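You operate a simulated robot arm through the tools that you are given. There is no shell and no other tool. Be economical: measure what you need, move in short steps, check, and stop when the job is done.

You run a simulated robot arm. Do the job below in one go: nothing can be reset, and whatever is moved stays where it is left.

TASK
Put the yellow pin on the belt work tag. Then take the purple pin on the inlet belt and put it away on the gauge bench. Then take the brown stand and put it on the wash three board. Keep to this order. Set down upright: brown stand.

Only the result counts: the job must be done as asked and must still hold three seconds after the hand-in. Knocking over, shifting, dropping, spilling or breaking anything else fails it.

THE ROBOT
A 6-joint arm with a two-finger gripper on a trunk, on a base that drives. Base frame: it is fixed to the floor where the robot stands at the start and does not move with it; the origin is under the middle of the robot, x ahead of it, y to its left, z up. Readings come in mm, degrees, newtons and seconds.
It reaches about 1298 mm from its shoulder. Its first joint turns from -149.0 to 149.0 degrees. Places, roughly: belt work tag [-2250, -1500, 500]; brown stand [-3000, -1500, 1000]; gauge bench [600, 400, 800]; purple pin [-2000, -1500, 1000]; wash three board [-3500, -1750, 1000]. Payload 1.57 kg.
The TCP is the grasp point between the finger pads, 21 mm short of the fingertips. In the tool frame z runs along the fingers and y along their closing line. Largest opening 70 mm; the body of the gripper starts 50 mm behind the TCP.
Orientation is that of the tool frame in the base frame, as [roll, pitch, yaw] about the fixed x, y, z axes, in that order (R = Rz(yaw) Ry(pitch) Rx(roll)). With the fingers straight down and closing along the base's y, the tool's x points along the base's -x, its y along +y and its z along -z.

THE INTERFACE
- The arm moves only by the tool jog_arm. Its argument "plan" is a list of rows, each a list of 7 numbers: the shift along the tool's x, y, z in mm, then the turn, a rotation vector about the tool's x, y, z in degrees, then the finger opening in mm, from 0 to 70. In form: [[x, y, z, ax, ay, az, hand], ...]. A call has 1 to 12 rows; each row is the pose to reach, as a shift and turn from the pose commanded when the call began, along the tool's axes at that moment. Each row takes 0.2 s and may step no farther than 50 mm and 8.6 degrees from the row before; otherwise, or with a gripper value out of range, the whole call is refused. A pose out of reach is approached as far as the arm can. The call stops where the force on the tool passes 40 N (or 10 N more than at its start, if that is more) or the arm is blocked; 0.2 s more then pass. Each finger halts on what it meets, pressing with about 30 N; the grip force reading is that of the motor and also rises with nothing between the fingers. The clock runs only during rows and for 0.2 s after the last one: add rows that repeat a pose to give the fingers time. It gives the time, the measured TCP pose, the force on the tool (base axes), the opening and the grip force at its end, in the units of the frame above (readings bear some noise), with the torque about the TCP (base axes, N m) and any sound that the robot's microphone picked up, and new pictures: "views" is both (left out), scene, wrist or none.
- Cameras (640 x 400 px; columns grow to the right, rows downward): "scene" is now at [3.5, 103, 1774.1]; the picture's right is [-0.82, -0.58, 0.00], its down [-0.40, 0.57, -0.72] and it looks along [0.41, -0.59, -0.70] (base axes); focal length 293 px, centre (320, 200). "wrist" rides on the gripper at [79, 4, -81] in the tool frame; the picture's right is [-0.05, 1.00, 0.00], its down [-0.67, -0.04, -0.74] and it looks along [-0.74, -0.04, 0.67] (tool axes); focal length 256 px, centre (320, 200). There is no depth. A picture from a camera that has moved, and an enlarged one, comes with that camera's place and axes in the base frame and with its lens.
- slide_trunk(by): slides the trunk up (or, below 0, down) by that many mm; the arm and the scene camera ride with it, the base frame stays. It gives what a move gives, with no picture.
- roll_base(legs): drives the robot by 1 to 6 legs, each [ahead, turn to the left] in mm and degrees, along the robot's own axes; the way and the turn of a leg run together, so that a leg with both is an arc; at most 1500 mm and 180 degrees a leg. The arm and the cameras ride along, it lands a little off, and it stops where it bumps. It gives what a move gives, and a new picture of the scene camera.
- turn_head(pan, tilt): turns the head with the scene camera to pan (to the left, within 155 degrees either way) and tilt (down, from -29 to 69), counted from straight ahead of the robot. It gives what a move gives, and a new picture of the scene camera.
- zoom(camera, box): a new picture of the part [left, top, right, bottom] of that camera's present view, enlarged. The clock stands still meanwhile.
- hand_in(): hands the job in; it is judged then, once.

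Go step by step. Nothing tells you exact positions but the pictures and the camera data: compare them with the known pose of the tool, close in by small moves and look again before you grip or let go. The budget is 165 turns and 260 pictures, counting those below and the enlarged ones. Unless the task says otherwise, let go and move clear before handing in.

The tools are called after "Call:" by a JSON object that holds its "fn" and its "kwargs". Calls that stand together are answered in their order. jog_arm: Moves the arm, as the interface text tells. Its arguments: {"type":"object","properties":{"plan":{"type":"array","items":{"type":"array","items":{"type":"number"}}},"views":{"type":"string","enum":["both","scene","wrist","none"]}},"required":["plan"]} The other tools are called the same way: slide_trunk (by) slides the trunk up or down; roll_base (legs) drives the base; turn_head (pan, tilt) turns the head that bears the scene camera; zoom (camera, box) takes an enlarged picture of a part of a camera's view; hand_in () hands the job in.

At the start:

```text
t: 0.0
tool_pos: [589.5, -509.3, 1106.0]
ee_rot: [179.9, 0.1, -179.4]
wrist_force: [-0.3, 0.4, 0.4]
ft_torque: [0.04, 0.01, -0.01]
finger_gap: 69.8
finger_force: 0.1
trunk travel left (down, up): [-787.0, 183.0]
robot x, y, heading: [-1.4, -2.3, 0.0]
head pan, tilt: [-54.7, 44.1]
```

scene: 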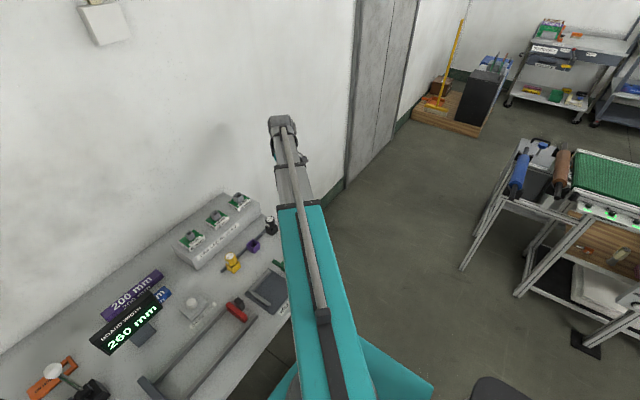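
wrist: 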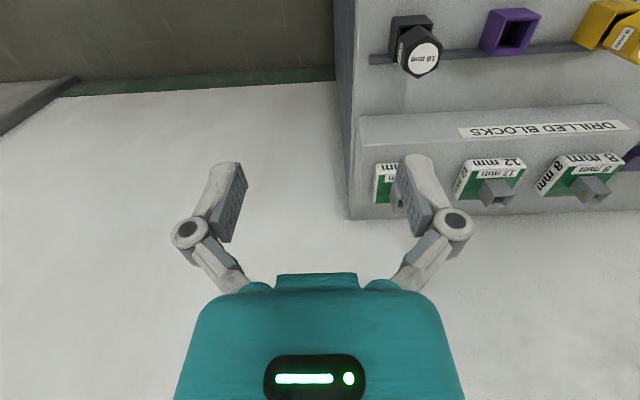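

I see a gauge bench ahead with coloured pins on it. I'll look around before moving anything.

Call:
{"fn": "turn_head", "kwargs": {"pan": 0, "tilt": 45}}

Call:
{"fn": "turn_head", "kwargs": {"pan": 50, "tilt": 40}}

Call:
{"fn": "turn_head", "kwargs": {"pan": 150, "tilt": 20}}

Call:
{"fn": "turn_head", "kwargs": {"pan": -140, "tilt": 20}}

```text
t: 1.2
tool_pos: [590.4, -510.6, 1104.8]
ee_rot: [180.0, 0.0, -179.5]
wrist_force: [-0.2, 1.1, -0.5]
ft_torque: [-0.01, 0.01, -0.01]
finger_gap: 70.3
finger_force: 0.0
trunk travel left (down, up): [-787.0, 183.0]
robot x, y, heading: [-1.8, -1.2, -0.2]
head pan, tilt: [0.0, 45.0]
camera scene: at [37.4, 169.8, 1772.8], right [0.0, -1.0, 0.0], down [-0.71, 0.0, -0.71], along [0.71, 0.0, -0.71], focal length 293 px, centre (320, 200)
```

scene: 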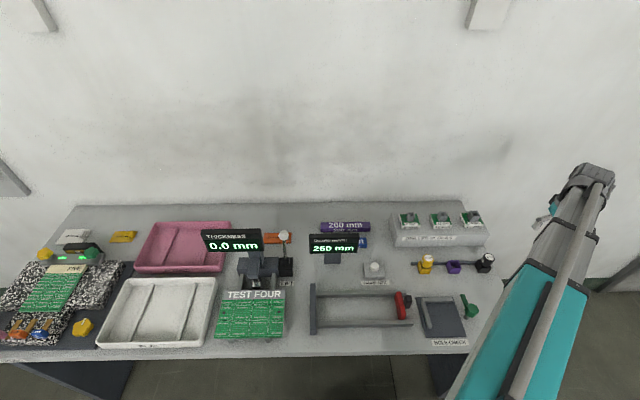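

```text
t: 2.4
tool_pos: [590.3, -510.4, 1104.8]
ee_rot: [-180.0, -0.1, -179.6]
wrist_force: [0.6, -0.7, -0.6]
ft_torque: [0.02, 0.04, -0.03]
finger_gap: 69.9
finger_force: 0.0
trunk travel left (down, up): [-787.0, 183.0]
robot x, y, heading: [-2.2, 0.1, 0.0]
head pan, tilt: [50.0, 40.0]
camera scene: at [10.9, 235.0, 1780.0], right [0.76, -0.64, 0.0], down [-0.41, -0.49, -0.77], along [0.49, 0.59, -0.64], focal length 293 px, centre (320, 200)
```

scene: 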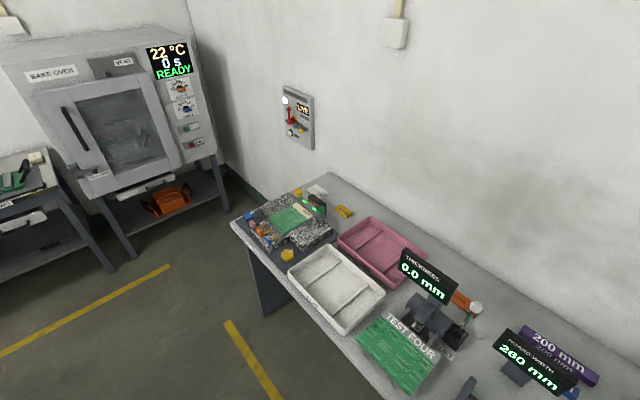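

```text
t: 4.2
tool_pos: [590.5, -510.3, 1106.3]
ee_rot: [180.0, 0.1, -179.5]
wrist_force: [0.3, 0.1, 0.0]
ft_torque: [0.0, 0.03, 0.0]
finger_gap: 69.9
finger_force: 0.0
trunk travel left (down, up): [-787.0, 183.0]
robot x, y, heading: [0.8, -3.6, -0.3]
head pan, tilt: [150.0, 20.0]
camera scene: at [-124.4, 216.7, 1811.5], right [0.5, 0.87, 0.0], down [0.3, -0.17, -0.94], along [-0.81, 0.47, -0.34], focal length 293 px, centre (320, 200)
```

scene: 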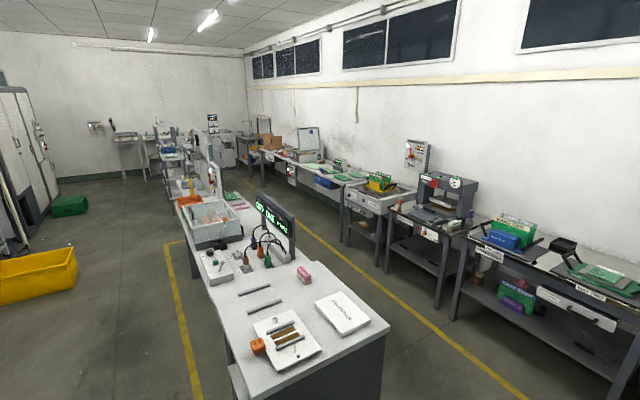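

```text
t: 8.2
tool_pos: [590.5, -509.0, 1106.2]
ee_rot: [180.0, -0.1, -179.5]
wrist_force: [0.2, 0.3, -0.3]
ft_torque: [0.01, 0.0, 0.01]
finger_gap: 70.0
finger_force: 0.1
trunk travel left (down, up): [-787.0, 183.0]
robot x, y, heading: [-4.1, -2.4, -0.1]
head pan, tilt: [-140.0, 20.0]
camera scene: at [-115.3, 110.2, 1811.5], right [-0.64, 0.77, 0.0], down [0.26, 0.22, -0.94], along [-0.72, -0.6, -0.34], focal length 293 px, centre (320, 200)
```

scene: 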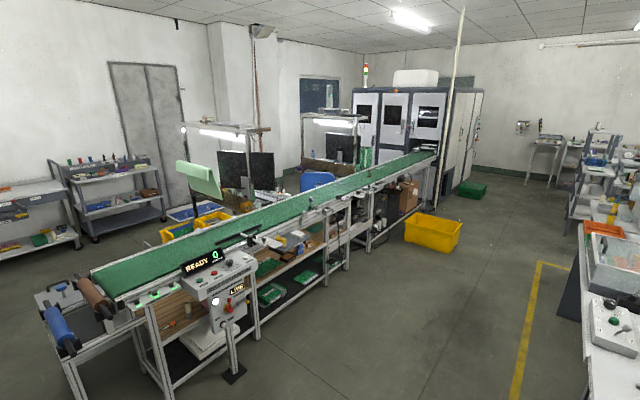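

The belt line is behind and to the right. I'll zoom along it and at the yellow candidates on the bench.

Call:
{"fn": "zoom", "kwargs": {"camera": "scene", "box": [90, 140, 290, 265]}}

Call:
{"fn": "zoom", "kwargs": {"camera": "scene", "box": [240, 140, 440, 265]}}

Call:
{"fn": "zoom", "kwargs": {"camera": "scene", "box": [140, 230, 340, 355]}}

Call:
{"fn": "turn_head", "kwargs": {"pan": -20, "tilt": 50}}

```text
3.20 times, centred on (190, 202) of scene
camera zoom: at [-115.3, 110.2, 1811.5], right [-0.64, 0.77, 0.0], down [0.26, 0.22, -0.94], along [-0.72, -0.6, -0.34], focal length 937 px, centre (736, 192)
```

zoom: 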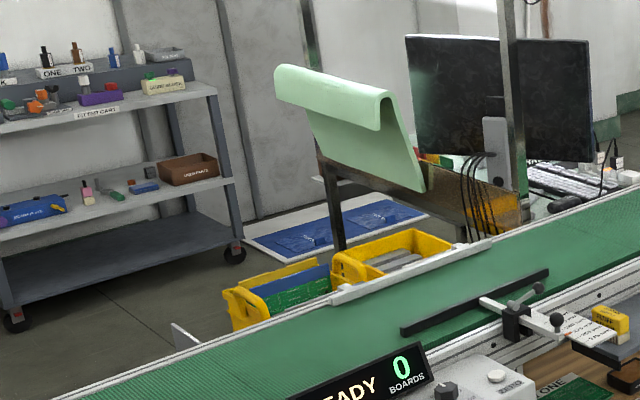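

```text
3.20 times, centred on (340, 202) of scene
camera zoom: at [-115.3, 110.2, 1811.5], right [-0.64, 0.77, 0.0], down [0.26, 0.22, -0.94], along [-0.72, -0.6, -0.34], focal length 937 px, centre (256, 192)
```

zoom: 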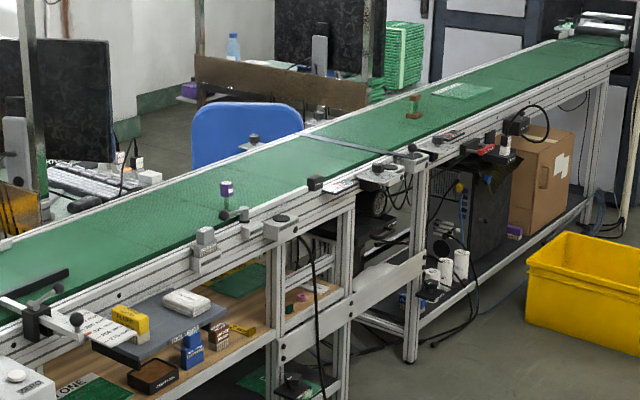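

```text
3.20 times, centred on (240, 292) of scene
camera zoom: at [-115.3, 110.2, 1811.5], right [-0.64, 0.77, 0.0], down [0.26, 0.22, -0.94], along [-0.72, -0.6, -0.34], focal length 937 px, centre (576, -96)
```

zoom: 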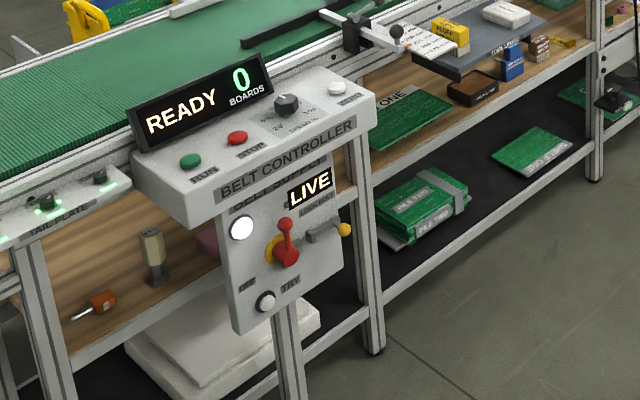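

```text
t: 10.2
tool_pos: [590.8, -509.9, 1105.4]
ee_rot: [-179.9, 0.0, -179.5]
wrist_force: [-1.3, -0.4, -0.5]
ft_torque: [-0.01, -0.02, 0.01]
finger_gap: 70.1
finger_force: 0.1
trunk travel left (down, up): [-787.0, 183.0]
robot x, y, heading: [-0.0, -1.7, -0.3]
head pan, tilt: [-20.0, 50.0]
camera scene: at [28.4, 143.5, 1765.9], right [-0.34, -0.94, 0.0], down [-0.72, 0.26, -0.64], along [0.6, -0.22, -0.77], focal length 293 px, centre (320, 200)
```

scene: 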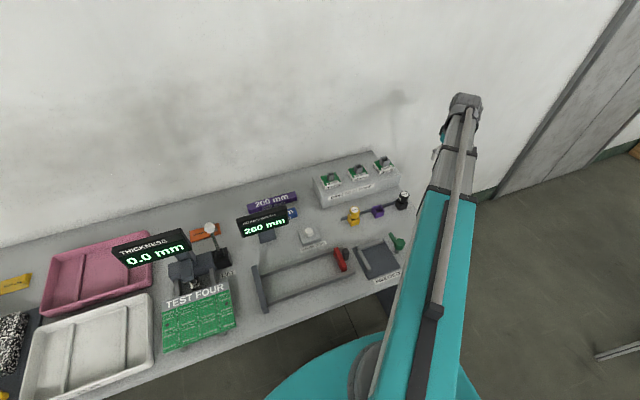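

Call:
{"fn": "zoom", "kwargs": {"camera": "scene", "box": [290, 140, 430, 228]}}

Call:
{"fn": "zoom", "kwargs": {"camera": "wrist", "box": [360, 0, 640, 175]}}

```text
4.55 times, centred on (360, 184) of scene
camera zoom: at [28.4, 143.5, 1765.9], right [-0.34, -0.94, 0.0], down [-0.72, 0.26, -0.64], along [0.6, -0.22, -0.77], focal length 1331 px, centre (138, 273)
```

zoom: 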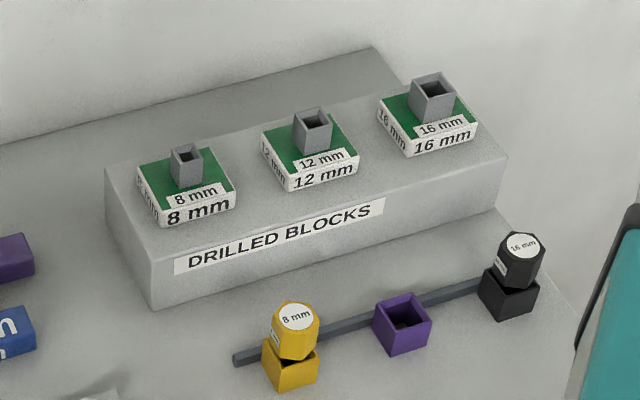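

```text
2.29 times, centred on (500, 88) of wrist
camera zoom: at [511.1, -507.0, 1186.8], right [0.04, 1.0, 0.0], down [0.67, -0.03, 0.74], along [0.74, -0.03, -0.67], focal length 585 px, centre (-91, 457)
```

zoom: 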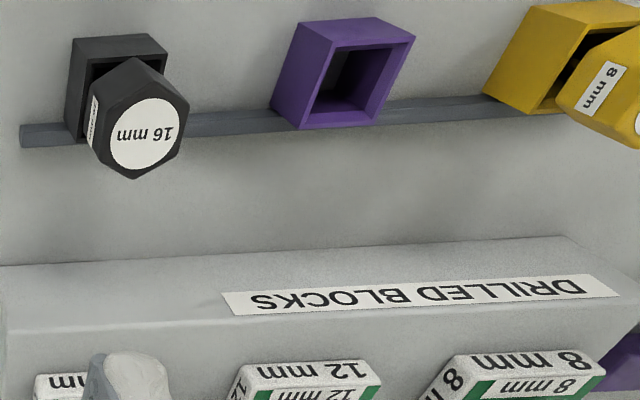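

The yellow and black pins sit in holders, and the purple holder is empty, so the purple pin goes there. I'll look closer at the belt's under-shelf for the tag before grasping.

Call:
{"fn": "turn_head", "kwargs": {"pan": -143, "tilt": 25}}

Call:
{"fn": "zoom", "kwargs": {"camera": "scene", "box": [280, 160, 380, 222]}}

Call:
{"fn": "zoom", "kwargs": {"camera": "scene", "box": [340, 100, 440, 162]}}

```text
t: 12.2
tool_pos: [590.2, -509.5, 1105.2]
ee_rot: [-180.0, 0.0, -179.4]
wrist_force: [-0.4, -0.6, 0.1]
ft_torque: [0.01, -0.02, 0.01]
finger_gap: 70.1
finger_force: 0.1
trunk travel left (down, up): [-787.0, 183.0]
robot x, y, heading: [-1.0, -3.1, -0.2]
head pan, tilt: [-143.0, 25.0]
camera scene: at [-117.5, 114.6, 1803.4], right [-0.6, 0.8, 0.0], down [0.34, 0.25, -0.91], along [-0.72, -0.54, -0.42], focal length 293 px, centre (320, 200)
```

scene: 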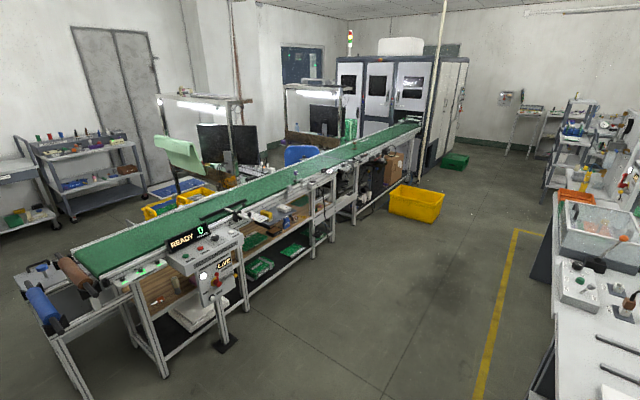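

```text
6.40 times, centred on (330, 191) of scene
camera zoom: at [-117.5, 114.6, 1803.4], right [-0.6, 0.8, 0.0], down [0.34, 0.25, -0.91], along [-0.72, -0.54, -0.42], focal length 1874 px, centre (256, 258)
```

zoom: 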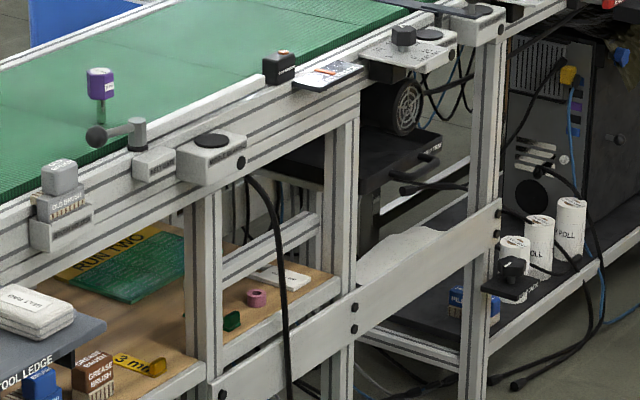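

```text
6.40 times, centred on (390, 131) of scene
camera zoom: at [-117.5, 114.6, 1803.4], right [-0.6, 0.8, 0.0], down [0.34, 0.25, -0.91], along [-0.72, -0.54, -0.42], focal length 1874 px, centre (-128, 642)
```

zoom: 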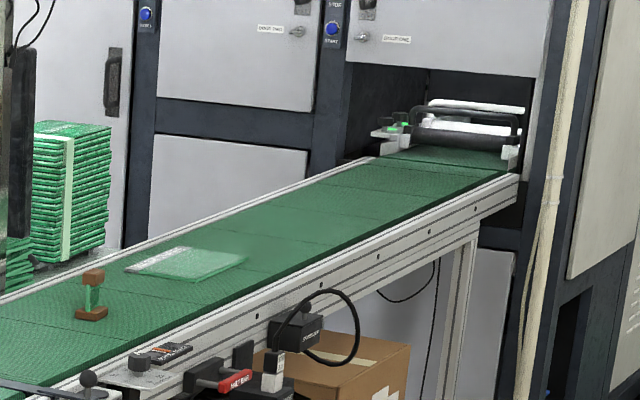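

The white tag on the wooden shelf below the purple pin is likely the belt work tag. Next I'll move the gripper over the yellow pin on the bench.

Call:
{"fn": "turn_head", "kwargs": {"pan": -10, "tilt": 50}}

Call:
{"fn": "jog_arm", "kwargs": {"plan": [[0, 45, 0, 0, 0, 0, 70], [0, 90, 0, 0, 0, 0, 70], [0, 135, 0, 0, 0, 0, 70], [0, 180, 0, 0, 0, 0, 70], [0, 225, 0, 0, 0, 0, 70], [0, 270, 0, 0, 0, 0, 70], [0, 290, 0, 0, 0, 0, 70], [0, 290, 0, 0, 0, 0, 70]], "views": "both"}}

```text
t: 14.3
tool_pos: [589.3, -509.2, 1104.8]
ee_rot: [-180.0, 0.0, -179.4]
wrist_force: [0.0, 0.3, -0.7]
ft_torque: [0.02, 0.0, -0.01]
finger_gap: 69.7
finger_force: 0.1
trunk travel left (down, up): [-787.0, 183.0]
robot x, y, heading: [-2.8, -2.3, -0.1]
head pan, tilt: [-10.0, 50.0]
camera scene: at [31.9, 156.5, 1765.9], right [-0.18, -0.98, 0.0], down [-0.75, 0.13, -0.64], along [0.63, -0.11, -0.77], focal length 293 px, centre (320, 200)
```

scene: 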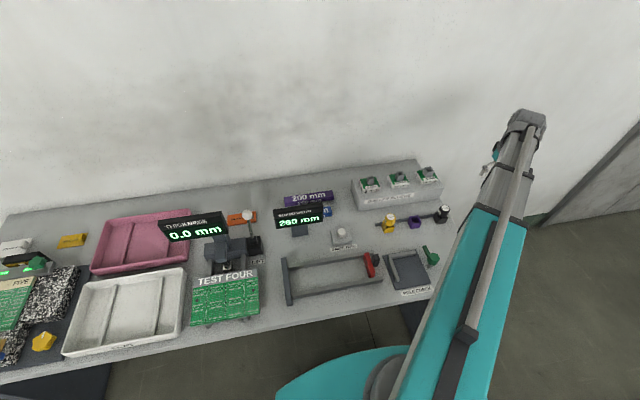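

```text
t: 16.1
tool_pos: [584.2, -218.8, 1106.4]
ee_rot: [-180.0, 0.1, -179.5]
wrist_force: [-0.3, -0.8, 0.3]
ft_torque: [0.01, -0.01, -0.01]
finger_gap: 70.1
finger_force: 0.0
trunk travel left (down, up): [-787.0, 183.0]
robot x, y, heading: [2.9, 0.5, -0.1]
head pan, tilt: [-10.0, 50.0]
camera scene: at [32.0, 156.5, 1765.9], right [-0.17, -0.98, 0.0], down [-0.75, 0.13, -0.64], along [0.63, -0.11, -0.77], focal length 293 px, centre (320, 200)
camera wrist: at [505.2, -216.2, 1186.8], right [0.04, 1.0, 0.0], down [0.67, -0.03, 0.74], along [0.74, -0.03, -0.67], focal length 256 px, centre (320, 200)
```

scene: 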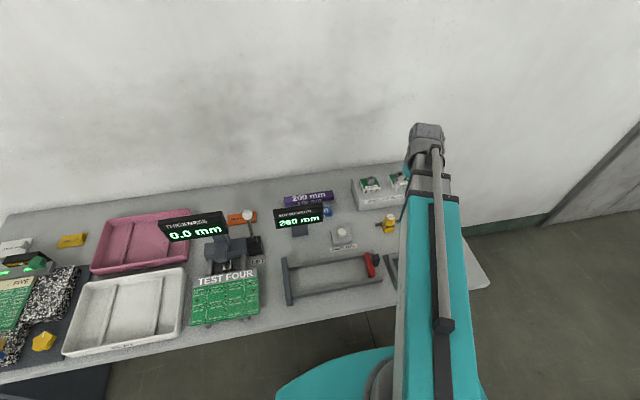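
wrist: 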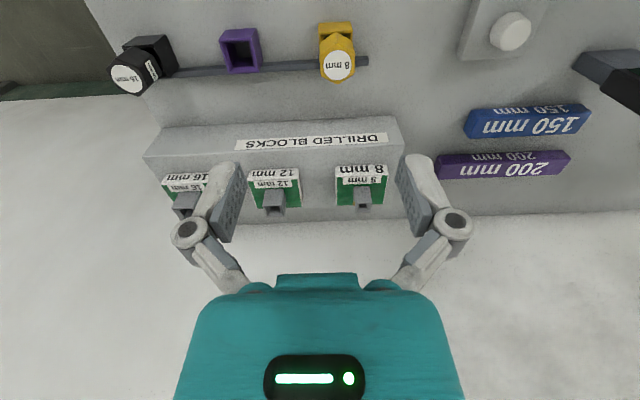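

I triangulate the yellow pin's head top at about (600, -202, 928). I'll descend partway and check.

Call:
{"fn": "jog_arm", "kwargs": {"plan": [[-8, 8, 40, 0, 0, 0, 70], [-16, 16, 80, 0, 0, 0, 70], [-16, 16, 106, 0, 0, 0, 70], [-16, 16, 106, 0, 0, 0, 70]], "views": "wrist"}}

Call:
{"fn": "zoom", "kwargs": {"camera": "wrist", "box": [240, 80, 400, 180]}}

```text
t: 17.1
tool_pos: [600.5, -203.5, 1104.7]
ee_rot: [180.0, 0.0, -179.6]
wrist_force: [0.5, 0.6, 0.0]
ft_torque: [0.03, 0.02, 0.05]
finger_gap: 69.9
finger_force: 0.0
out of reach, approached as far as the arm can: row 1, 2, 3, 4
trunk travel left (down, up): [-787.0, 183.0]
robot x, y, heading: [0.2, -4.6, 0.0]
head pan, tilt: [-10.0, 50.0]
camera wrist: at [521.3, -201.5, 1186.8], right [0.04, 1.0, 0.0], down [0.67, -0.03, 0.74], along [0.74, -0.03, -0.67], focal length 256 px, centre (320, 200)
```

wrist: 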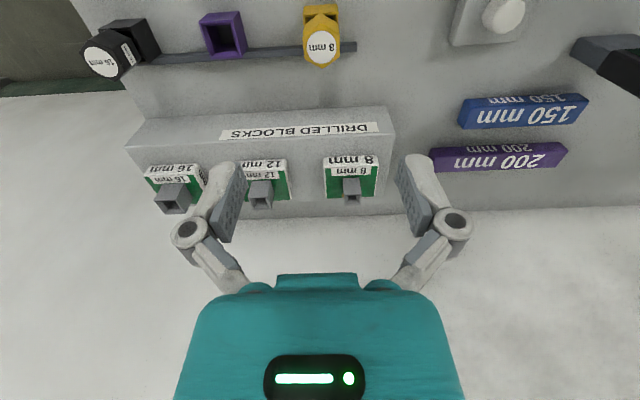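

```text
4.00 times, centred on (320, 130) of wrist
camera zoom: at [521.3, -201.5, 1186.8], right [0.04, 1.0, 0.0], down [0.67, -0.03, 0.74], along [0.74, -0.03, -0.67], focal length 1024 px, centre (320, 480)
```

zoom: 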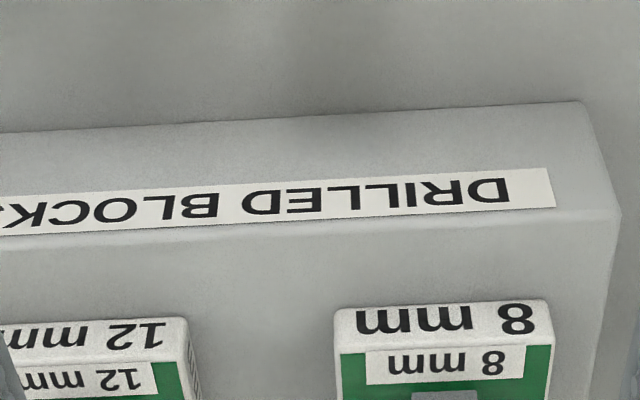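

The arm cannot reach lower from this height, so I'll slide the trunk down.

Call:
{"fn": "slide_trunk", "kwargs": {"by": -110}}

Call:
{"fn": "jog_arm", "kwargs": {"plan": [[0, 0, 0, 0, 0, 0, 70]], "views": "both"}}

```text
t: 18.6
tool_pos: [601.2, -205.2, 995.3]
ee_rot: [-180.0, 0.1, -179.6]
wrist_force: [0.0, 0.3, 1.1]
ft_torque: [0.02, -0.01, 0.01]
finger_gap: 70.1
finger_force: 0.0
trunk travel left (down, up): [-677.0, 293.0]
robot x, y, heading: [-2.4, -4.0, -0.0]
head pan, tilt: [-10.0, 50.0]
```

```text
t: 18.9
tool_pos: [600.5, -204.1, 996.4]
ee_rot: [-180.0, -0.1, -179.4]
wrist_force: [0.0, 0.6, 0.4]
ft_torque: [-0.02, -0.05, 0.01]
finger_gap: 70.1
finger_force: 0.0
trunk travel left (down, up): [-677.0, 293.0]
robot x, y, heading: [-0.3, -2.3, -0.5]
head pan, tilt: [-10.0, 50.0]
camera scene: at [31.9, 156.6, 1655.9], right [-0.17, -0.98, 0.0], down [-0.75, 0.13, -0.64], along [0.63, -0.11, -0.77], focal length 293 px, centre (320, 200)
camera wrist: at [521.4, -201.5, 1076.9], right [0.04, 1.0, 0.0], down [0.67, -0.03, 0.74], along [0.74, -0.03, -0.67], focal length 256 px, centre (320, 200)
```

scene: 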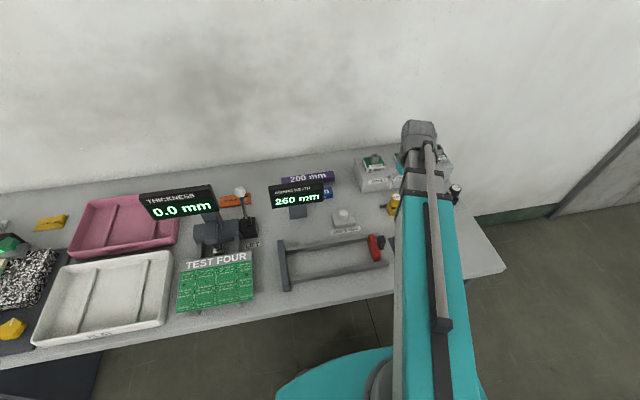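
wrist: 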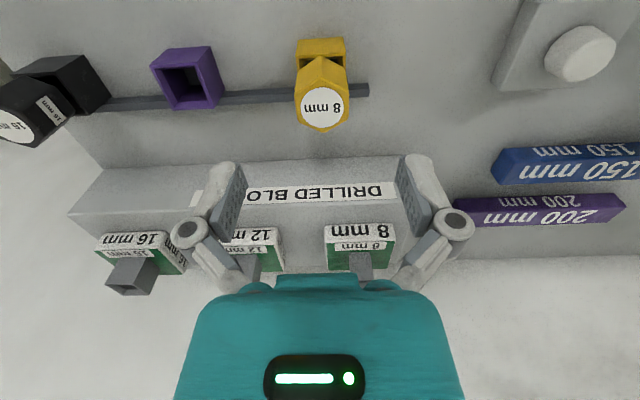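

The yellow head top is near (606, -203, 913), with hex flats facing ±y, which suits the grip. I'll tilt the fingers 20° forward so the pin can lie flat later under the shelf, then lower to just above.

Call:
{"fn": "jog_arm", "kwargs": {"plan": [[-6, 1, 15, 0, -7, 0, 70], [-6, 1, 30, 0, -14, 0, 70], [-6, 1, 46, 0, -20, 0, 70], [-6, 1, 46, 0, -20, 0, 70]], "views": "wrist"}}

```text
t: 19.9
tool_pos: [607.1, -201.8, 1005.3]
ee_rot: [-180.0, 20.1, -179.4]
wrist_force: [-0.3, 0.2, -0.6]
ft_torque: [0.01, 0.02, -0.04]
finger_gap: 69.9
finger_force: 0.1
out of reach, approached as far as the arm can: row 1, 2, 3, 4
trunk travel left (down, up): [-677.0, 293.0]
robot x, y, heading: [-1.1, -0.6, 0.2]
head pan, tilt: [-10.0, 50.0]
camera wrist: at [504.8, -199.4, 1056.0], right [0.04, 1.0, 0.02], down [0.37, -0.03, 0.93], along [0.93, -0.03, -0.37], focal length 256 px, centre (320, 200)
```

wrist: 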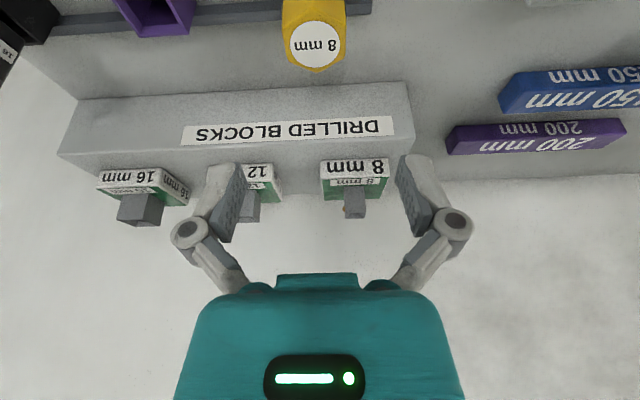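

Call:
{"fn": "slide_trunk", "kwargs": {"by": -70}}

Call:
{"fn": "jog_arm", "kwargs": {"plan": [[0, 0, 0, 0, 0, 0, 70]], "views": "wrist"}}

```text
t: 21.0
tool_pos: [606.9, -202.1, 936.5]
ee_rot: [180.0, 20.0, -179.5]
wrist_force: [0.9, -0.8, -0.8]
ft_torque: [0.0, 0.01, -0.01]
finger_gap: 70.0
finger_force: 0.0
trunk travel left (down, up): [-607.0, 363.0]
robot x, y, heading: [0.8, 0.9, -0.2]
head pan, tilt: [-10.0, 50.0]
```

```text
t: 21.4
tool_pos: [606.6, -201.7, 937.0]
ee_rot: [-180.0, 20.0, -179.5]
wrist_force: [0.3, 0.0, -0.5]
ft_torque: [-0.01, 0.0, -0.03]
finger_gap: 69.7
finger_force: 0.0
trunk travel left (down, up): [-607.0, 363.0]
robot x, y, heading: [-1.0, -1.1, 0.0]
head pan, tilt: [-10.0, 50.0]
camera wrist: at [504.7, -199.3, 986.1], right [0.04, 1.0, 0.02], down [0.37, -0.03, 0.93], along [0.93, -0.03, -0.37], focal length 256 px, centre (320, 200)
```

wrist: 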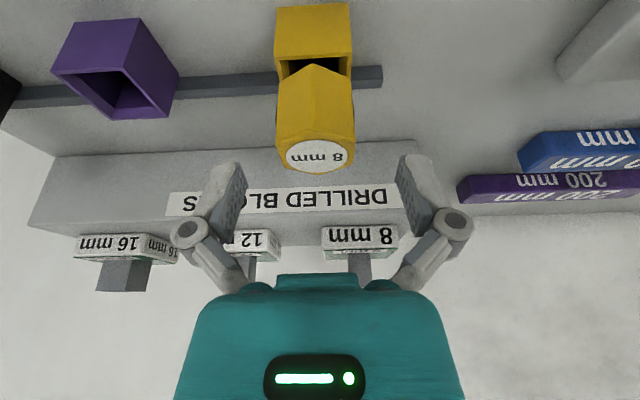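

Head spans about z 887–924 and is centred. I'll lower by the trunk another 28 mm and check before closing.

Call:
{"fn": "slide_trunk", "kwargs": {"by": -28}}

Call:
{"fn": "jog_arm", "kwargs": {"plan": [[2.8, 0, -1, 0, 0, 0, 70]], "views": "wrist"}}

```text
t: 22.2
tool_pos: [606.0, -201.9, 908.7]
ee_rot: [-180.0, 20.1, -179.6]
wrist_force: [-0.4, -0.1, 0.5]
ft_torque: [0.04, 0.04, 0.01]
finger_gap: 69.9
finger_force: 0.1
trunk travel left (down, up): [-579.0, 391.0]
robot x, y, heading: [-2.3, -1.3, 0.1]
head pan, tilt: [-10.0, 50.0]
```

```text
t: 22.6
tool_pos: [603.4, -202.2, 909.6]
ee_rot: [-179.9, 20.1, -179.6]
wrist_force: [0.2, -0.3, 0.2]
ft_torque: [0.03, 0.01, -0.03]
finger_gap: 70.0
finger_force: 0.1
trunk travel left (down, up): [-579.0, 391.0]
robot x, y, heading: [-1.8, -4.0, -0.3]
head pan, tilt: [-10.0, 50.0]
camera wrist: at [501.1, -199.3, 958.1], right [0.04, 1.0, 0.02], down [0.37, -0.03, 0.93], along [0.93, -0.03, -0.37], focal length 256 px, centre (320, 200)
```

wrist: 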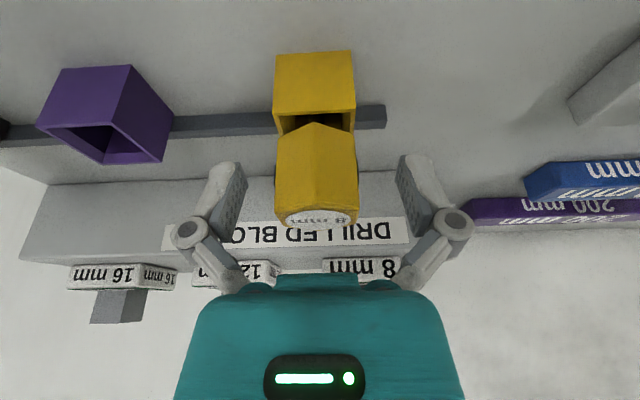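

The head is centred between the fingers. Closing now.

Call:
{"fn": "jog_arm", "kwargs": {"plan": [[0, 0, 0, 0, 0, 0, 40], [0, 0, 0, 0, 0, 0, 10], [0, 0, 0, 0, 0, 0, 10], [0, 0, 0, 0, 0, 0, 10], [0, 0, 0, 0, 0, 0, 10], [0, 0, 0, 0, 0, 0, 10]], "views": "wrist"}}

```text
t: 24.0
tool_pos: [603.4, -202.6, 909.1]
ee_rot: [179.9, 20.0, -179.4]
wrist_force: [-0.1, -0.7, 1.4]
ft_torque: [-0.02, 0.03, -0.03]
finger_gap: 32.8
finger_force: 30.2
trunk travel left (down, up): [-579.0, 391.0]
robot x, y, heading: [-6.2, -3.2, 0.0]
head pan, tilt: [-10.0, 50.0]
camera wrist: at [501.0, -199.4, 958.1], right [0.04, 1.0, 0.02], down [0.37, -0.03, 0.93], along [0.93, -0.03, -0.37], focal length 256 px, centre (320, 200)
```

wrist: 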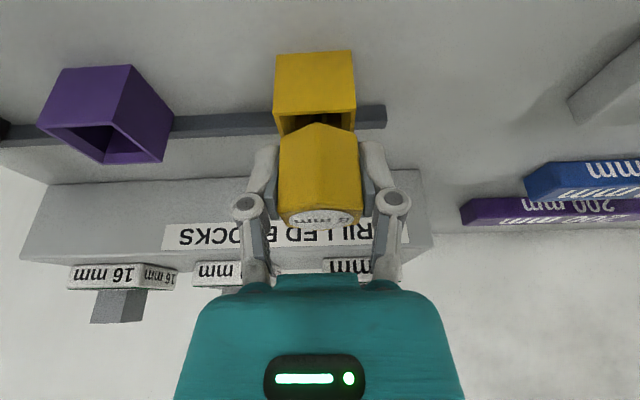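

Gripped at 32.8 mm. Now I'll lift straight up with the trunk.

Call:
{"fn": "slide_trunk", "kwargs": {"by": 150}}

Call:
{"fn": "jog_arm", "kwargs": {"plan": [[0, 0, 0, 0, 0, 0, 10]], "views": "wrist"}}

```text
t: 25.7
tool_pos: [604.4, -201.9, 1058.7]
ee_rot: [-180.0, 20.0, -179.6]
wrist_force: [-0.2, 0.4, -0.7]
ft_torque: [0.01, -0.02, 0.0]
finger_gap: 32.8
finger_force: 30.2
trunk travel left (down, up): [-729.0, 241.0]
robot x, y, heading: [-1.9, -1.0, -0.1]
head pan, tilt: [-10.0, 50.0]
```

```text
t: 26.1
tool_pos: [603.9, -201.8, 1058.7]
ee_rot: [179.9, 20.0, -179.5]
wrist_force: [0.1, 0.2, -0.8]
ft_torque: [-0.02, 0.03, 0.04]
finger_gap: 33.1
finger_force: 29.9
trunk travel left (down, up): [-729.0, 241.0]
robot x, y, heading: [-0.2, 1.4, -0.2]
head pan, tilt: [-10.0, 50.0]
camera wrist: at [501.2, -199.4, 1108.0], right [0.04, 1.0, 0.02], down [0.37, -0.03, 0.93], along [0.93, -0.03, -0.37], focal length 256 px, centre (320, 200)
```

wrist: 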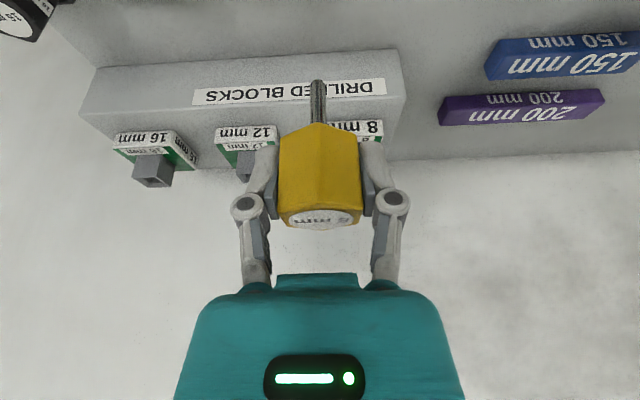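

The pin came out cleanly. I'll turn and drive toward the belt line.

Call:
{"fn": "roll_base", "kwargs": {"legs": [[0, -164], [1200, 0], [1000, 0]]}}

```text
t: 34.4
tool_pos: [-555.8, -190.7, 1050.2]
ee_rot: [180.0, 23.3, 40.9]
wrist_force: [0.4, 0.5, -0.9]
ft_torque: [0.01, 0.03, 0.01]
finger_gap: 9.9
finger_force: 0.0
trunk travel left (down, up): [-729.0, 241.0]
robot x, y, heading: [38.7, -4.1, -136.7]
head pan, tilt: [-10.0, 50.0]
stopped in leg 1: the robot was blocked; the commanded pose is now the measured one
camera scene: at [81.0, -176.2, 1709.9], right [-0.55, 0.83, 0.01], down [0.66, 0.44, -0.62], along [-0.52, -0.34, -0.79], focal length 293 px, centre (320, 200)
```

scene: 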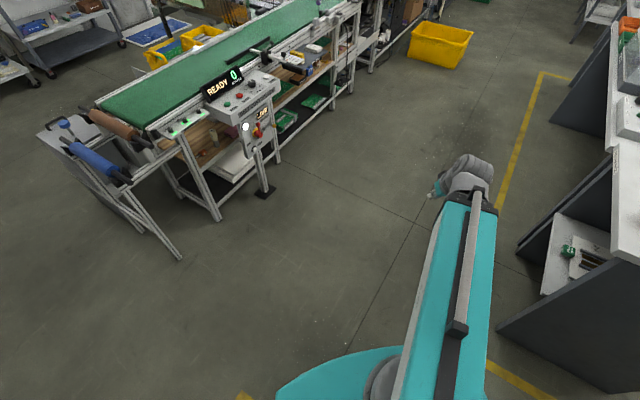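

The turn was blocked and the fingers read empty, so I need to see what happened. I'll look at the wrist view and around.

Call:
{"fn": "jog_arm", "kwargs": {"plan": [[0, 0, 0, 0, 0, 0, 10]], "views": "wrist"}}

Call:
{"fn": "turn_head", "kwargs": {"pan": -40, "tilt": 60}}

Call:
{"fn": "turn_head", "kwargs": {"pan": 100, "tilt": 50}}

Call:
{"fn": "turn_head", "kwargs": {"pan": 40, "tilt": 50}}

```text
t: 35.0
tool_pos: [-559.6, -170.9, 1053.6]
ee_rot: [179.3, 24.5, 40.7]
wrist_force: [1.2, 0.7, 0.3]
ft_torque: [-0.01, -0.01, 0.01]
finger_gap: 10.2
finger_force: 0.1
trunk travel left (down, up): [-729.0, 241.0]
robot x, y, heading: [36.6, -2.5, -136.4]
head pan, tilt: [-10.0, 50.0]
stopped in row 1: the arm was blocked; the commanded pose is now the measured one
camera wrist: at [-477.6, -104.2, 1094.3], right [0.62, -0.78, 0.03], down [-0.25, -0.16, 0.95], along [-0.74, -0.6, -0.3], focal length 256 px, centre (320, 200)
```

wrist: 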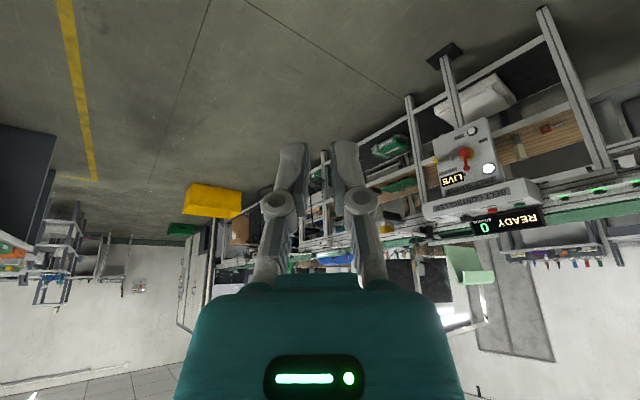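

```text
t: 35.9
tool_pos: [-559.9, -174.3, 1052.6]
ee_rot: [179.4, 24.4, 41.1]
wrist_force: [0.3, -0.3, -0.6]
ft_torque: [0.03, 0.01, -0.01]
finger_gap: 9.8
finger_force: 0.1
trunk travel left (down, up): [-729.0, 241.0]
robot x, y, heading: [35.3, -3.2, -136.3]
head pan, tilt: [-40.0, 60.0]
camera scene: at [79.1, -138.0, 1697.9], right [-0.06, 1.0, 0.02], down [0.88, 0.07, -0.48], along [-0.48, -0.01, -0.88], focal length 293 px, centre (320, 200)
```

scene: 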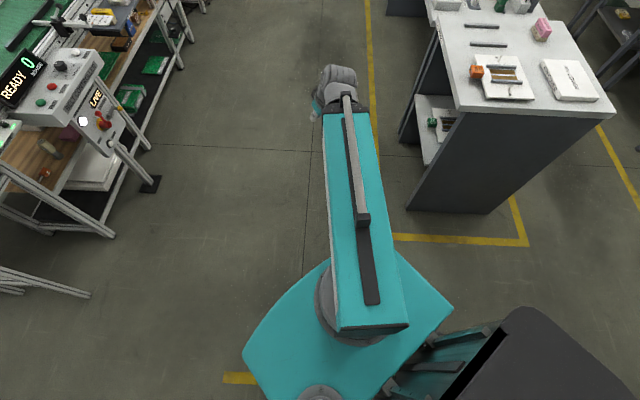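

```text
t: 38.1
tool_pos: [-563.8, -174.8, 1052.9]
ee_rot: [179.9, 25.2, 41.2]
wrist_force: [0.8, -0.3, -1.2]
ft_torque: [0.0, -0.01, 0.0]
finger_gap: 9.8
finger_force: 0.1
trunk travel left (down, up): [-729.0, 241.0]
robot x, y, heading: [38.7, 0.0, -136.7]
head pan, tilt: [100.0, 50.0]
camera scene: at [206.5, -180.1, 1712.8], right [-0.59, -0.8, -0.03], down [-0.6, 0.47, -0.65], along [0.54, -0.36, -0.76], focal length 293 px, centre (320, 200)
```

scene: 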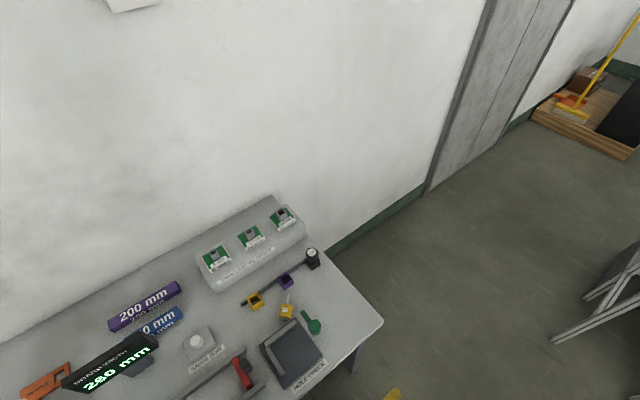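

```text
t: 39.5
tool_pos: [-559.1, -174.1, 1052.8]
ee_rot: [179.3, 24.3, 41.1]
wrist_force: [-0.3, -0.1, -0.6]
ft_torque: [-0.01, 0.01, 0.0]
finger_gap: 10.0
finger_force: 0.0
trunk travel left (down, up): [-729.0, 241.0]
robot x, y, heading: [38.5, -4.6, -136.5]
head pan, tilt: [40.0, 50.0]
camera scene: at [136.0, -210.8, 1710.3], right [-0.99, 0.11, -0.02], down [0.1, 0.78, -0.62], along [-0.05, -0.62, -0.78], focal length 293 px, centre (320, 200)
```

scene: 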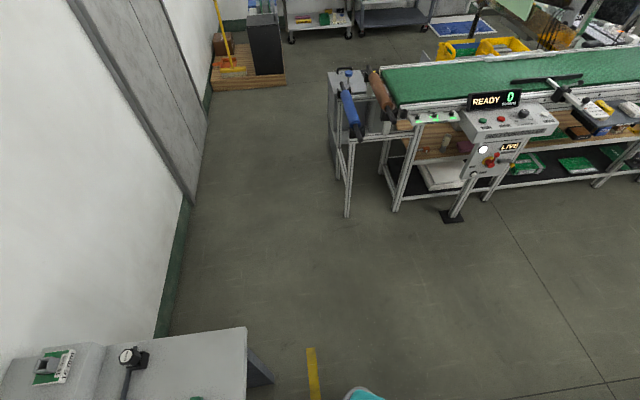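

The pin seems to have dropped on the gauge bench. Zooming to check its state and the contact.

Call:
{"fn": "turn_head", "kwargs": {"pan": 110, "tilt": 60}}

Call:
{"fn": "zoom", "kwargs": {"camera": "scene", "box": [240, 180, 420, 292]}}

Call:
{"fn": "turn_head", "kwargs": {"pan": 150, "tilt": 69}}

```text
t: 40.9
tool_pos: [-560.9, -174.4, 1052.4]
ee_rot: [179.3, 24.3, 41.0]
wrist_force: [-0.1, 0.0, 0.2]
ft_torque: [0.0, 0.02, -0.04]
finger_gap: 10.2
finger_force: 0.1
trunk travel left (down, up): [-729.0, 241.0]
robot x, y, heading: [37.0, -2.1, -136.3]
head pan, tilt: [110.0, 60.0]
camera scene: at [204.6, -163.7, 1700.6], right [-0.45, -0.89, -0.03], down [-0.76, 0.4, -0.51], along [0.47, -0.2, -0.86], focal length 293 px, centre (320, 200)
```

scene: 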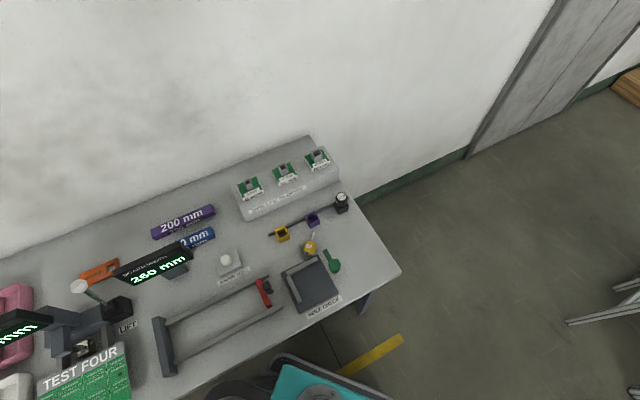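

```text
3.56 times, centred on (330, 236) of scene
camera zoom: at [204.6, -163.7, 1700.6], right [-0.45, -0.89, -0.03], down [-0.76, 0.4, -0.51], along [0.47, -0.2, -0.86], focal length 1041 px, centre (284, 72)
```

zoom: 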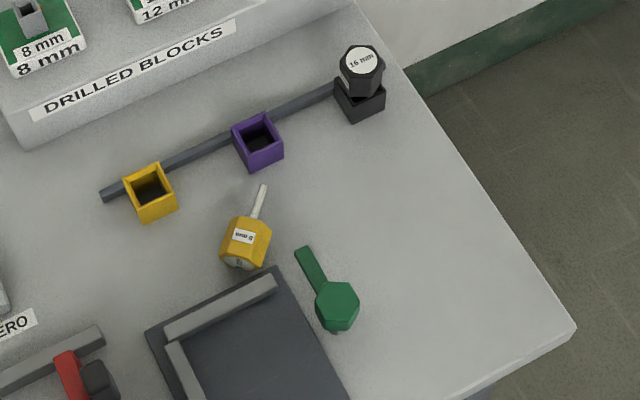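

```text
t: 41.9
tool_pos: [-560.1, -175.4, 1053.2]
ee_rot: [179.4, 24.4, 41.0]
wrist_force: [0.4, 0.3, 0.0]
ft_torque: [0.01, 0.01, 0.04]
finger_gap: 9.8
finger_force: 0.0
trunk travel left (down, up): [-729.0, 241.0]
robot x, y, heading: [35.8, -1.0, -136.5]
head pan, tilt: [150.0, 68.8]
camera scene: at [199.7, -120.7, 1692.1], right [0.23, -0.97, -0.02], down [-0.9, -0.21, -0.39], along [0.38, 0.11, -0.92], focal length 293 px, centre (320, 200)
```

scene: 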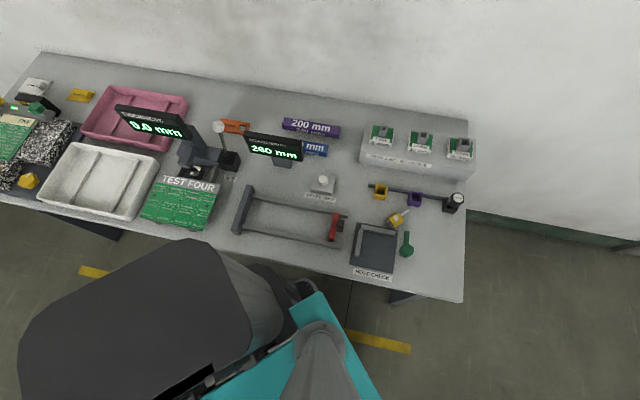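

The pin lies on the bench, reachable. The robot's rear bumped the bench during the turn, so I'll drive straight away from it first.

Call:
{"fn": "roll_base", "kwargs": {"legs": [[300, 0]]}}

```text
t: 44.3
tool_pos: [-745.5, -375.9, 1064.7]
ee_rot: [179.5, 24.7, 41.4]
wrist_force: [-0.4, 0.0, 0.5]
ft_torque: [0.02, 0.04, 0.0]
finger_gap: 10.1
finger_force: 0.0
trunk travel left (down, up): [-729.0, 241.0]
robot x, y, heading: [-173.9, -205.1, -136.0]
head pan, tilt: [150.0, 68.8]
camera scene: at [33.5, -286.5, 1685.9], right [0.24, -0.97, 0.0], down [-0.9, -0.23, -0.36], along [0.35, 0.09, -0.93], focal length 293 px, centre (320, 200)
```

scene: 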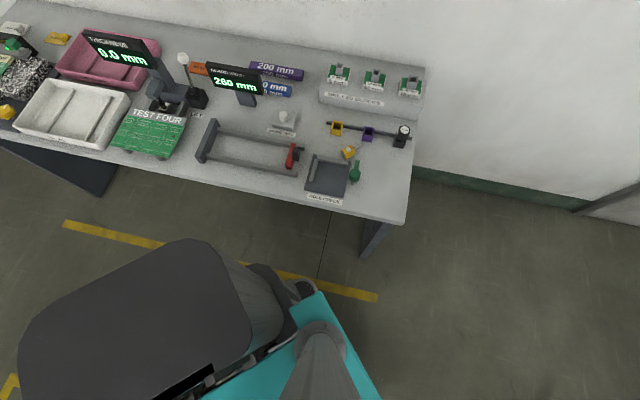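

Call:
{"fn": "roll_base", "kwargs": {"legs": [[0, 68], [0, 68]]}}

Call:
{"fn": "turn_head", "kwargs": {"pan": -10, "tilt": 50}}

Call:
{"fn": "zoom", "kwargs": {"camera": "scene", "box": [260, 90, 420, 190]}}

```text
t: 53.4
tool_pos: [358.9, -501.4, 1064.1]
ee_rot: [179.0, 24.0, 176.6]
wrist_force: [-1.0, -0.6, 0.9]
ft_torque: [0.02, 0.0, 0.0]
finger_gap: 10.2
finger_force: 0.0
trunk travel left (down, up): [-729.0, 241.0]
robot x, y, heading: [-173.2, -228.2, -1.1]
head pan, tilt: [150.0, 68.8]
camera scene: at [-260.3, -25.9, 1685.9], right [0.52, 0.86, 0.0], down [0.8, -0.48, -0.36], along [-0.31, 0.19, -0.93], focal length 293 px, centre (320, 200)
```

scene: 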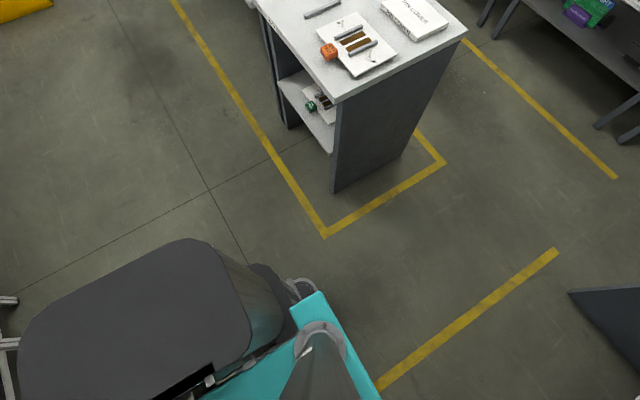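

```text
t: 55.9
tool_pos: [359.8, -500.7, 1062.6]
ee_rot: [179.0, 24.0, 176.6]
wrist_force: [-0.9, -0.9, -0.8]
ft_torque: [-0.05, 0.0, 0.02]
finger_gap: 10.0
finger_force: 0.1
trunk travel left (down, up): [-729.0, 241.0]
robot x, y, heading: [-172.9, -222.7, -1.1]
head pan, tilt: [-10.0, 50.0]
camera scene: at [-136.6, -69.8, 1707.9], right [-0.19, -0.98, 0.0], down [-0.75, 0.15, -0.64], along [0.63, -0.12, -0.77], focal length 293 px, centre (320, 200)
```

scene: 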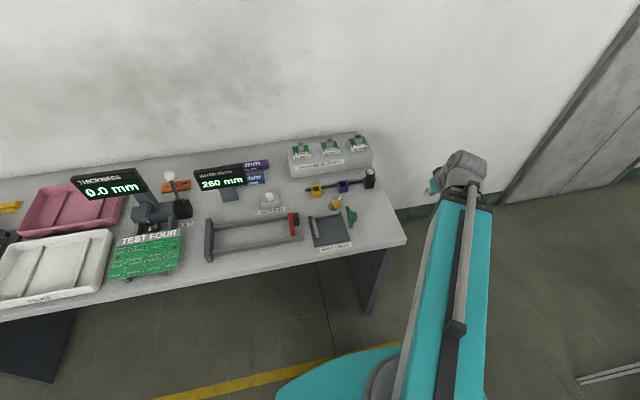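

```text
4.00 times, centred on (340, 140) of scene
camera zoom: at [-136.6, -69.8, 1707.9], right [-0.19, -0.98, 0.0], down [-0.75, 0.15, -0.64], along [0.63, -0.12, -0.77], focal length 1172 px, centre (240, 440)
```

zoom: 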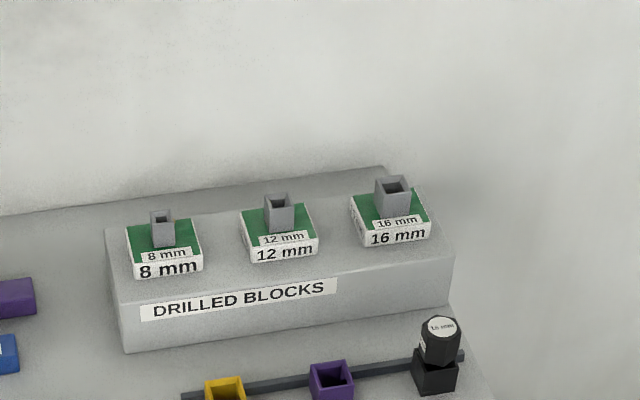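

Call:
{"fn": "zoom", "kwargs": {"camera": "scene", "box": [290, 160, 390, 222]}}

```text
6.40 times, centred on (340, 191) of scene
camera zoom: at [-136.6, -69.8, 1707.9], right [-0.19, -0.98, 0.0], down [-0.75, 0.15, -0.64], along [0.63, -0.12, -0.77], focal length 1874 px, centre (192, 258)
```

zoom: 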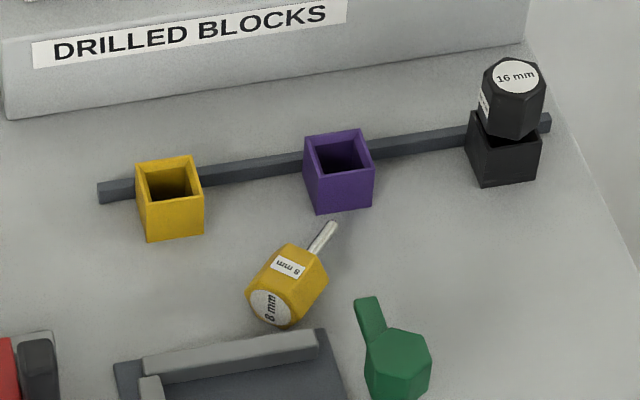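

The pin lies at roughly head centre (526, -250), shaft pointing forward-right at -42°, table at z≈845. I'll straighten the tool to vertical, and then turn its closing axis along the pin so the fingers clamp the head end to end.

Call:
{"fn": "jog_arm", "kwargs": {"plan": [[0, 0, 0, 0, 8, 0, 60], [0, 0, 0, 0, 16, 0, 70], [0, 0, 0, 0, 24, 0, 70], [0, 0, 0, 0, 24, 0, 70]], "views": "none"}}

Call:
{"fn": "jog_arm", "kwargs": {"plan": [[-15, 25, 0, 0, 0, -8, 70], [-30, 50, 0, 0, 0, -16, 70], [-45, 75, 0, 0, 0, -24, 70], [-60, 100, 0, 0, 0, -32, 70], [-75, 125, 0, 0, 0, -40, 70], [-90, 150, 0, 0, 0, -48, 70], [-105, 175, 0, 0, 0, -48, 70], [-120, 205, 0, 0, 0, -48, 70], [-140, 232, 0, 0, 0, -48, 70], [-140, 232, 0, 0, 0, -48, 70]], "views": "both"}}

```text
t: 56.9
tool_pos: [359.4, -502.8, 1048.3]
ee_rot: [179.1, 0.0, 177.0]
wrist_force: [0.6, 0.2, 0.3]
ft_torque: [0.0, -0.02, 0.0]
finger_gap: 70.2
finger_force: 0.0
out of reach, approached as far as the arm can: row 1, 2, 3, 4
trunk travel left (down, up): [-729.0, 241.0]
robot x, y, heading: [-174.9, -231.6, -0.8]
head pan, tilt: [-10.0, 50.0]
```

```text
t: 59.1
tool_pos: [513.0, -276.7, 1048.0]
ee_rot: [179.5, 0.6, -134.9]
wrist_force: [0.1, 0.6, 0.2]
ft_torque: [-0.03, -0.02, 0.05]
finger_gap: 69.8
finger_force: 0.0
out of reach, approached as far as the arm can: row 3, 4, 5, 6, 7, 8, 9, 10
trunk travel left (down, up): [-729.0, 241.0]
robot x, y, heading: [-170.5, -227.9, -0.8]
head pan, tilt: [-10.0, 50.0]
camera scene: at [-136.4, -69.5, 1707.8], right [-0.19, -0.98, 0.0], down [-0.75, 0.15, -0.64], along [0.63, -0.12, -0.77], focal length 293 px, centre (320, 200)
camera wrist: at [453.6, -331.1, 1127.9], right [-0.67, 0.74, 0.01], down [0.5, 0.43, 0.75], along [0.55, 0.51, -0.66], focal length 256 px, centre (320, 200)
```

scene: 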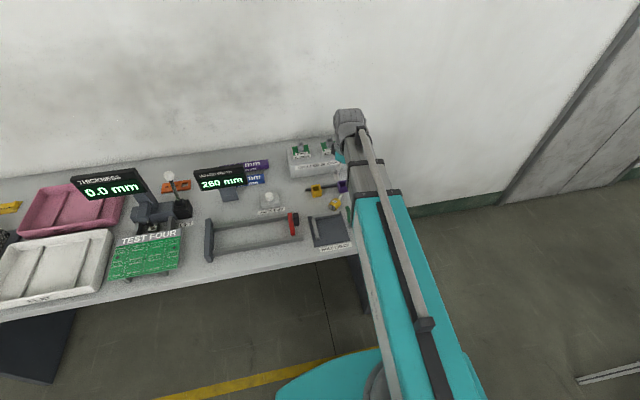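
wrist: 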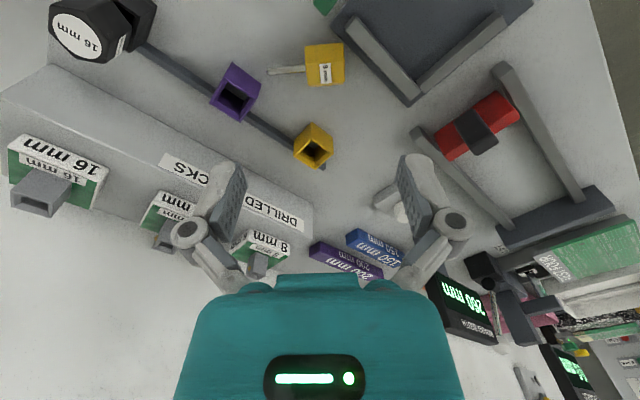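

The wrist view confirms the head centre at (524, -256) and the axis lined up within 2°. I'll centre over it and lower the trunk.

Call:
{"fn": "jog_arm", "kwargs": {"plan": [[-22.6, 7, 0, 0, 0, 0, 70], [-22.6, 7, 0, 0, 0, 0, 70]], "views": "none"}}

Call:
{"fn": "slide_trunk", "kwargs": {"by": -120}}

Call:
{"fn": "jog_arm", "kwargs": {"plan": [[0, 0, 0, 0, 0, 0, 70]], "views": "wrist"}}

```text
t: 59.7
tool_pos: [523.2, -254.8, 1047.3]
ee_rot: [179.4, 0.7, -135.1]
wrist_force: [0.2, -0.1, -0.4]
ft_torque: [0.03, 0.03, -0.02]
finger_gap: 70.2
finger_force: 0.1
trunk travel left (down, up): [-729.0, 241.0]
robot x, y, heading: [-168.7, -228.1, -1.3]
head pan, tilt: [-10.0, 50.0]
```

```text
t: 61.2
tool_pos: [523.5, -255.7, 928.1]
ee_rot: [179.3, 0.7, -135.0]
wrist_force: [-0.1, -0.7, 0.5]
ft_torque: [0.02, -0.03, -0.02]
finger_gap: 70.1
finger_force: 0.0
trunk travel left (down, up): [-609.0, 361.0]
robot x, y, heading: [-170.3, -227.0, -1.3]
head pan, tilt: [-10.0, 50.0]
```

```text
t: 61.6
tool_pos: [523.6, -255.3, 927.5]
ee_rot: [179.3, 0.7, -135.0]
wrist_force: [0.9, -0.4, 1.2]
ft_torque: [0.02, 0.02, 0.04]
finger_gap: 70.2
finger_force: 0.1
trunk travel left (down, up): [-609.0, 361.0]
robot x, y, heading: [-172.0, -226.4, -1.0]
head pan, tilt: [-10.0, 50.0]
camera wrist: at [464.5, -310.6, 1008.0], right [-0.67, 0.74, 0.01], down [0.5, 0.43, 0.75], along [0.55, 0.51, -0.66], focal length 256 px, centre (320, 200)
```

wrist: 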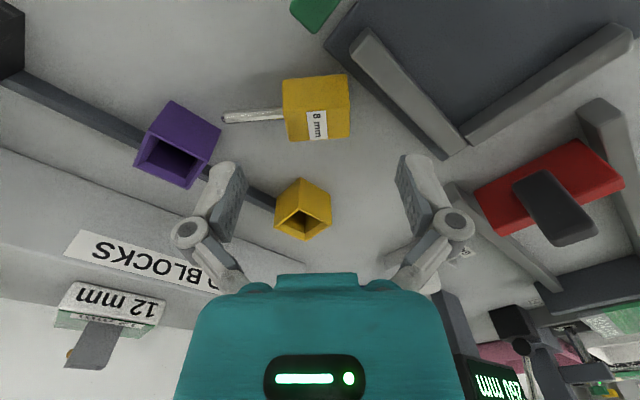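

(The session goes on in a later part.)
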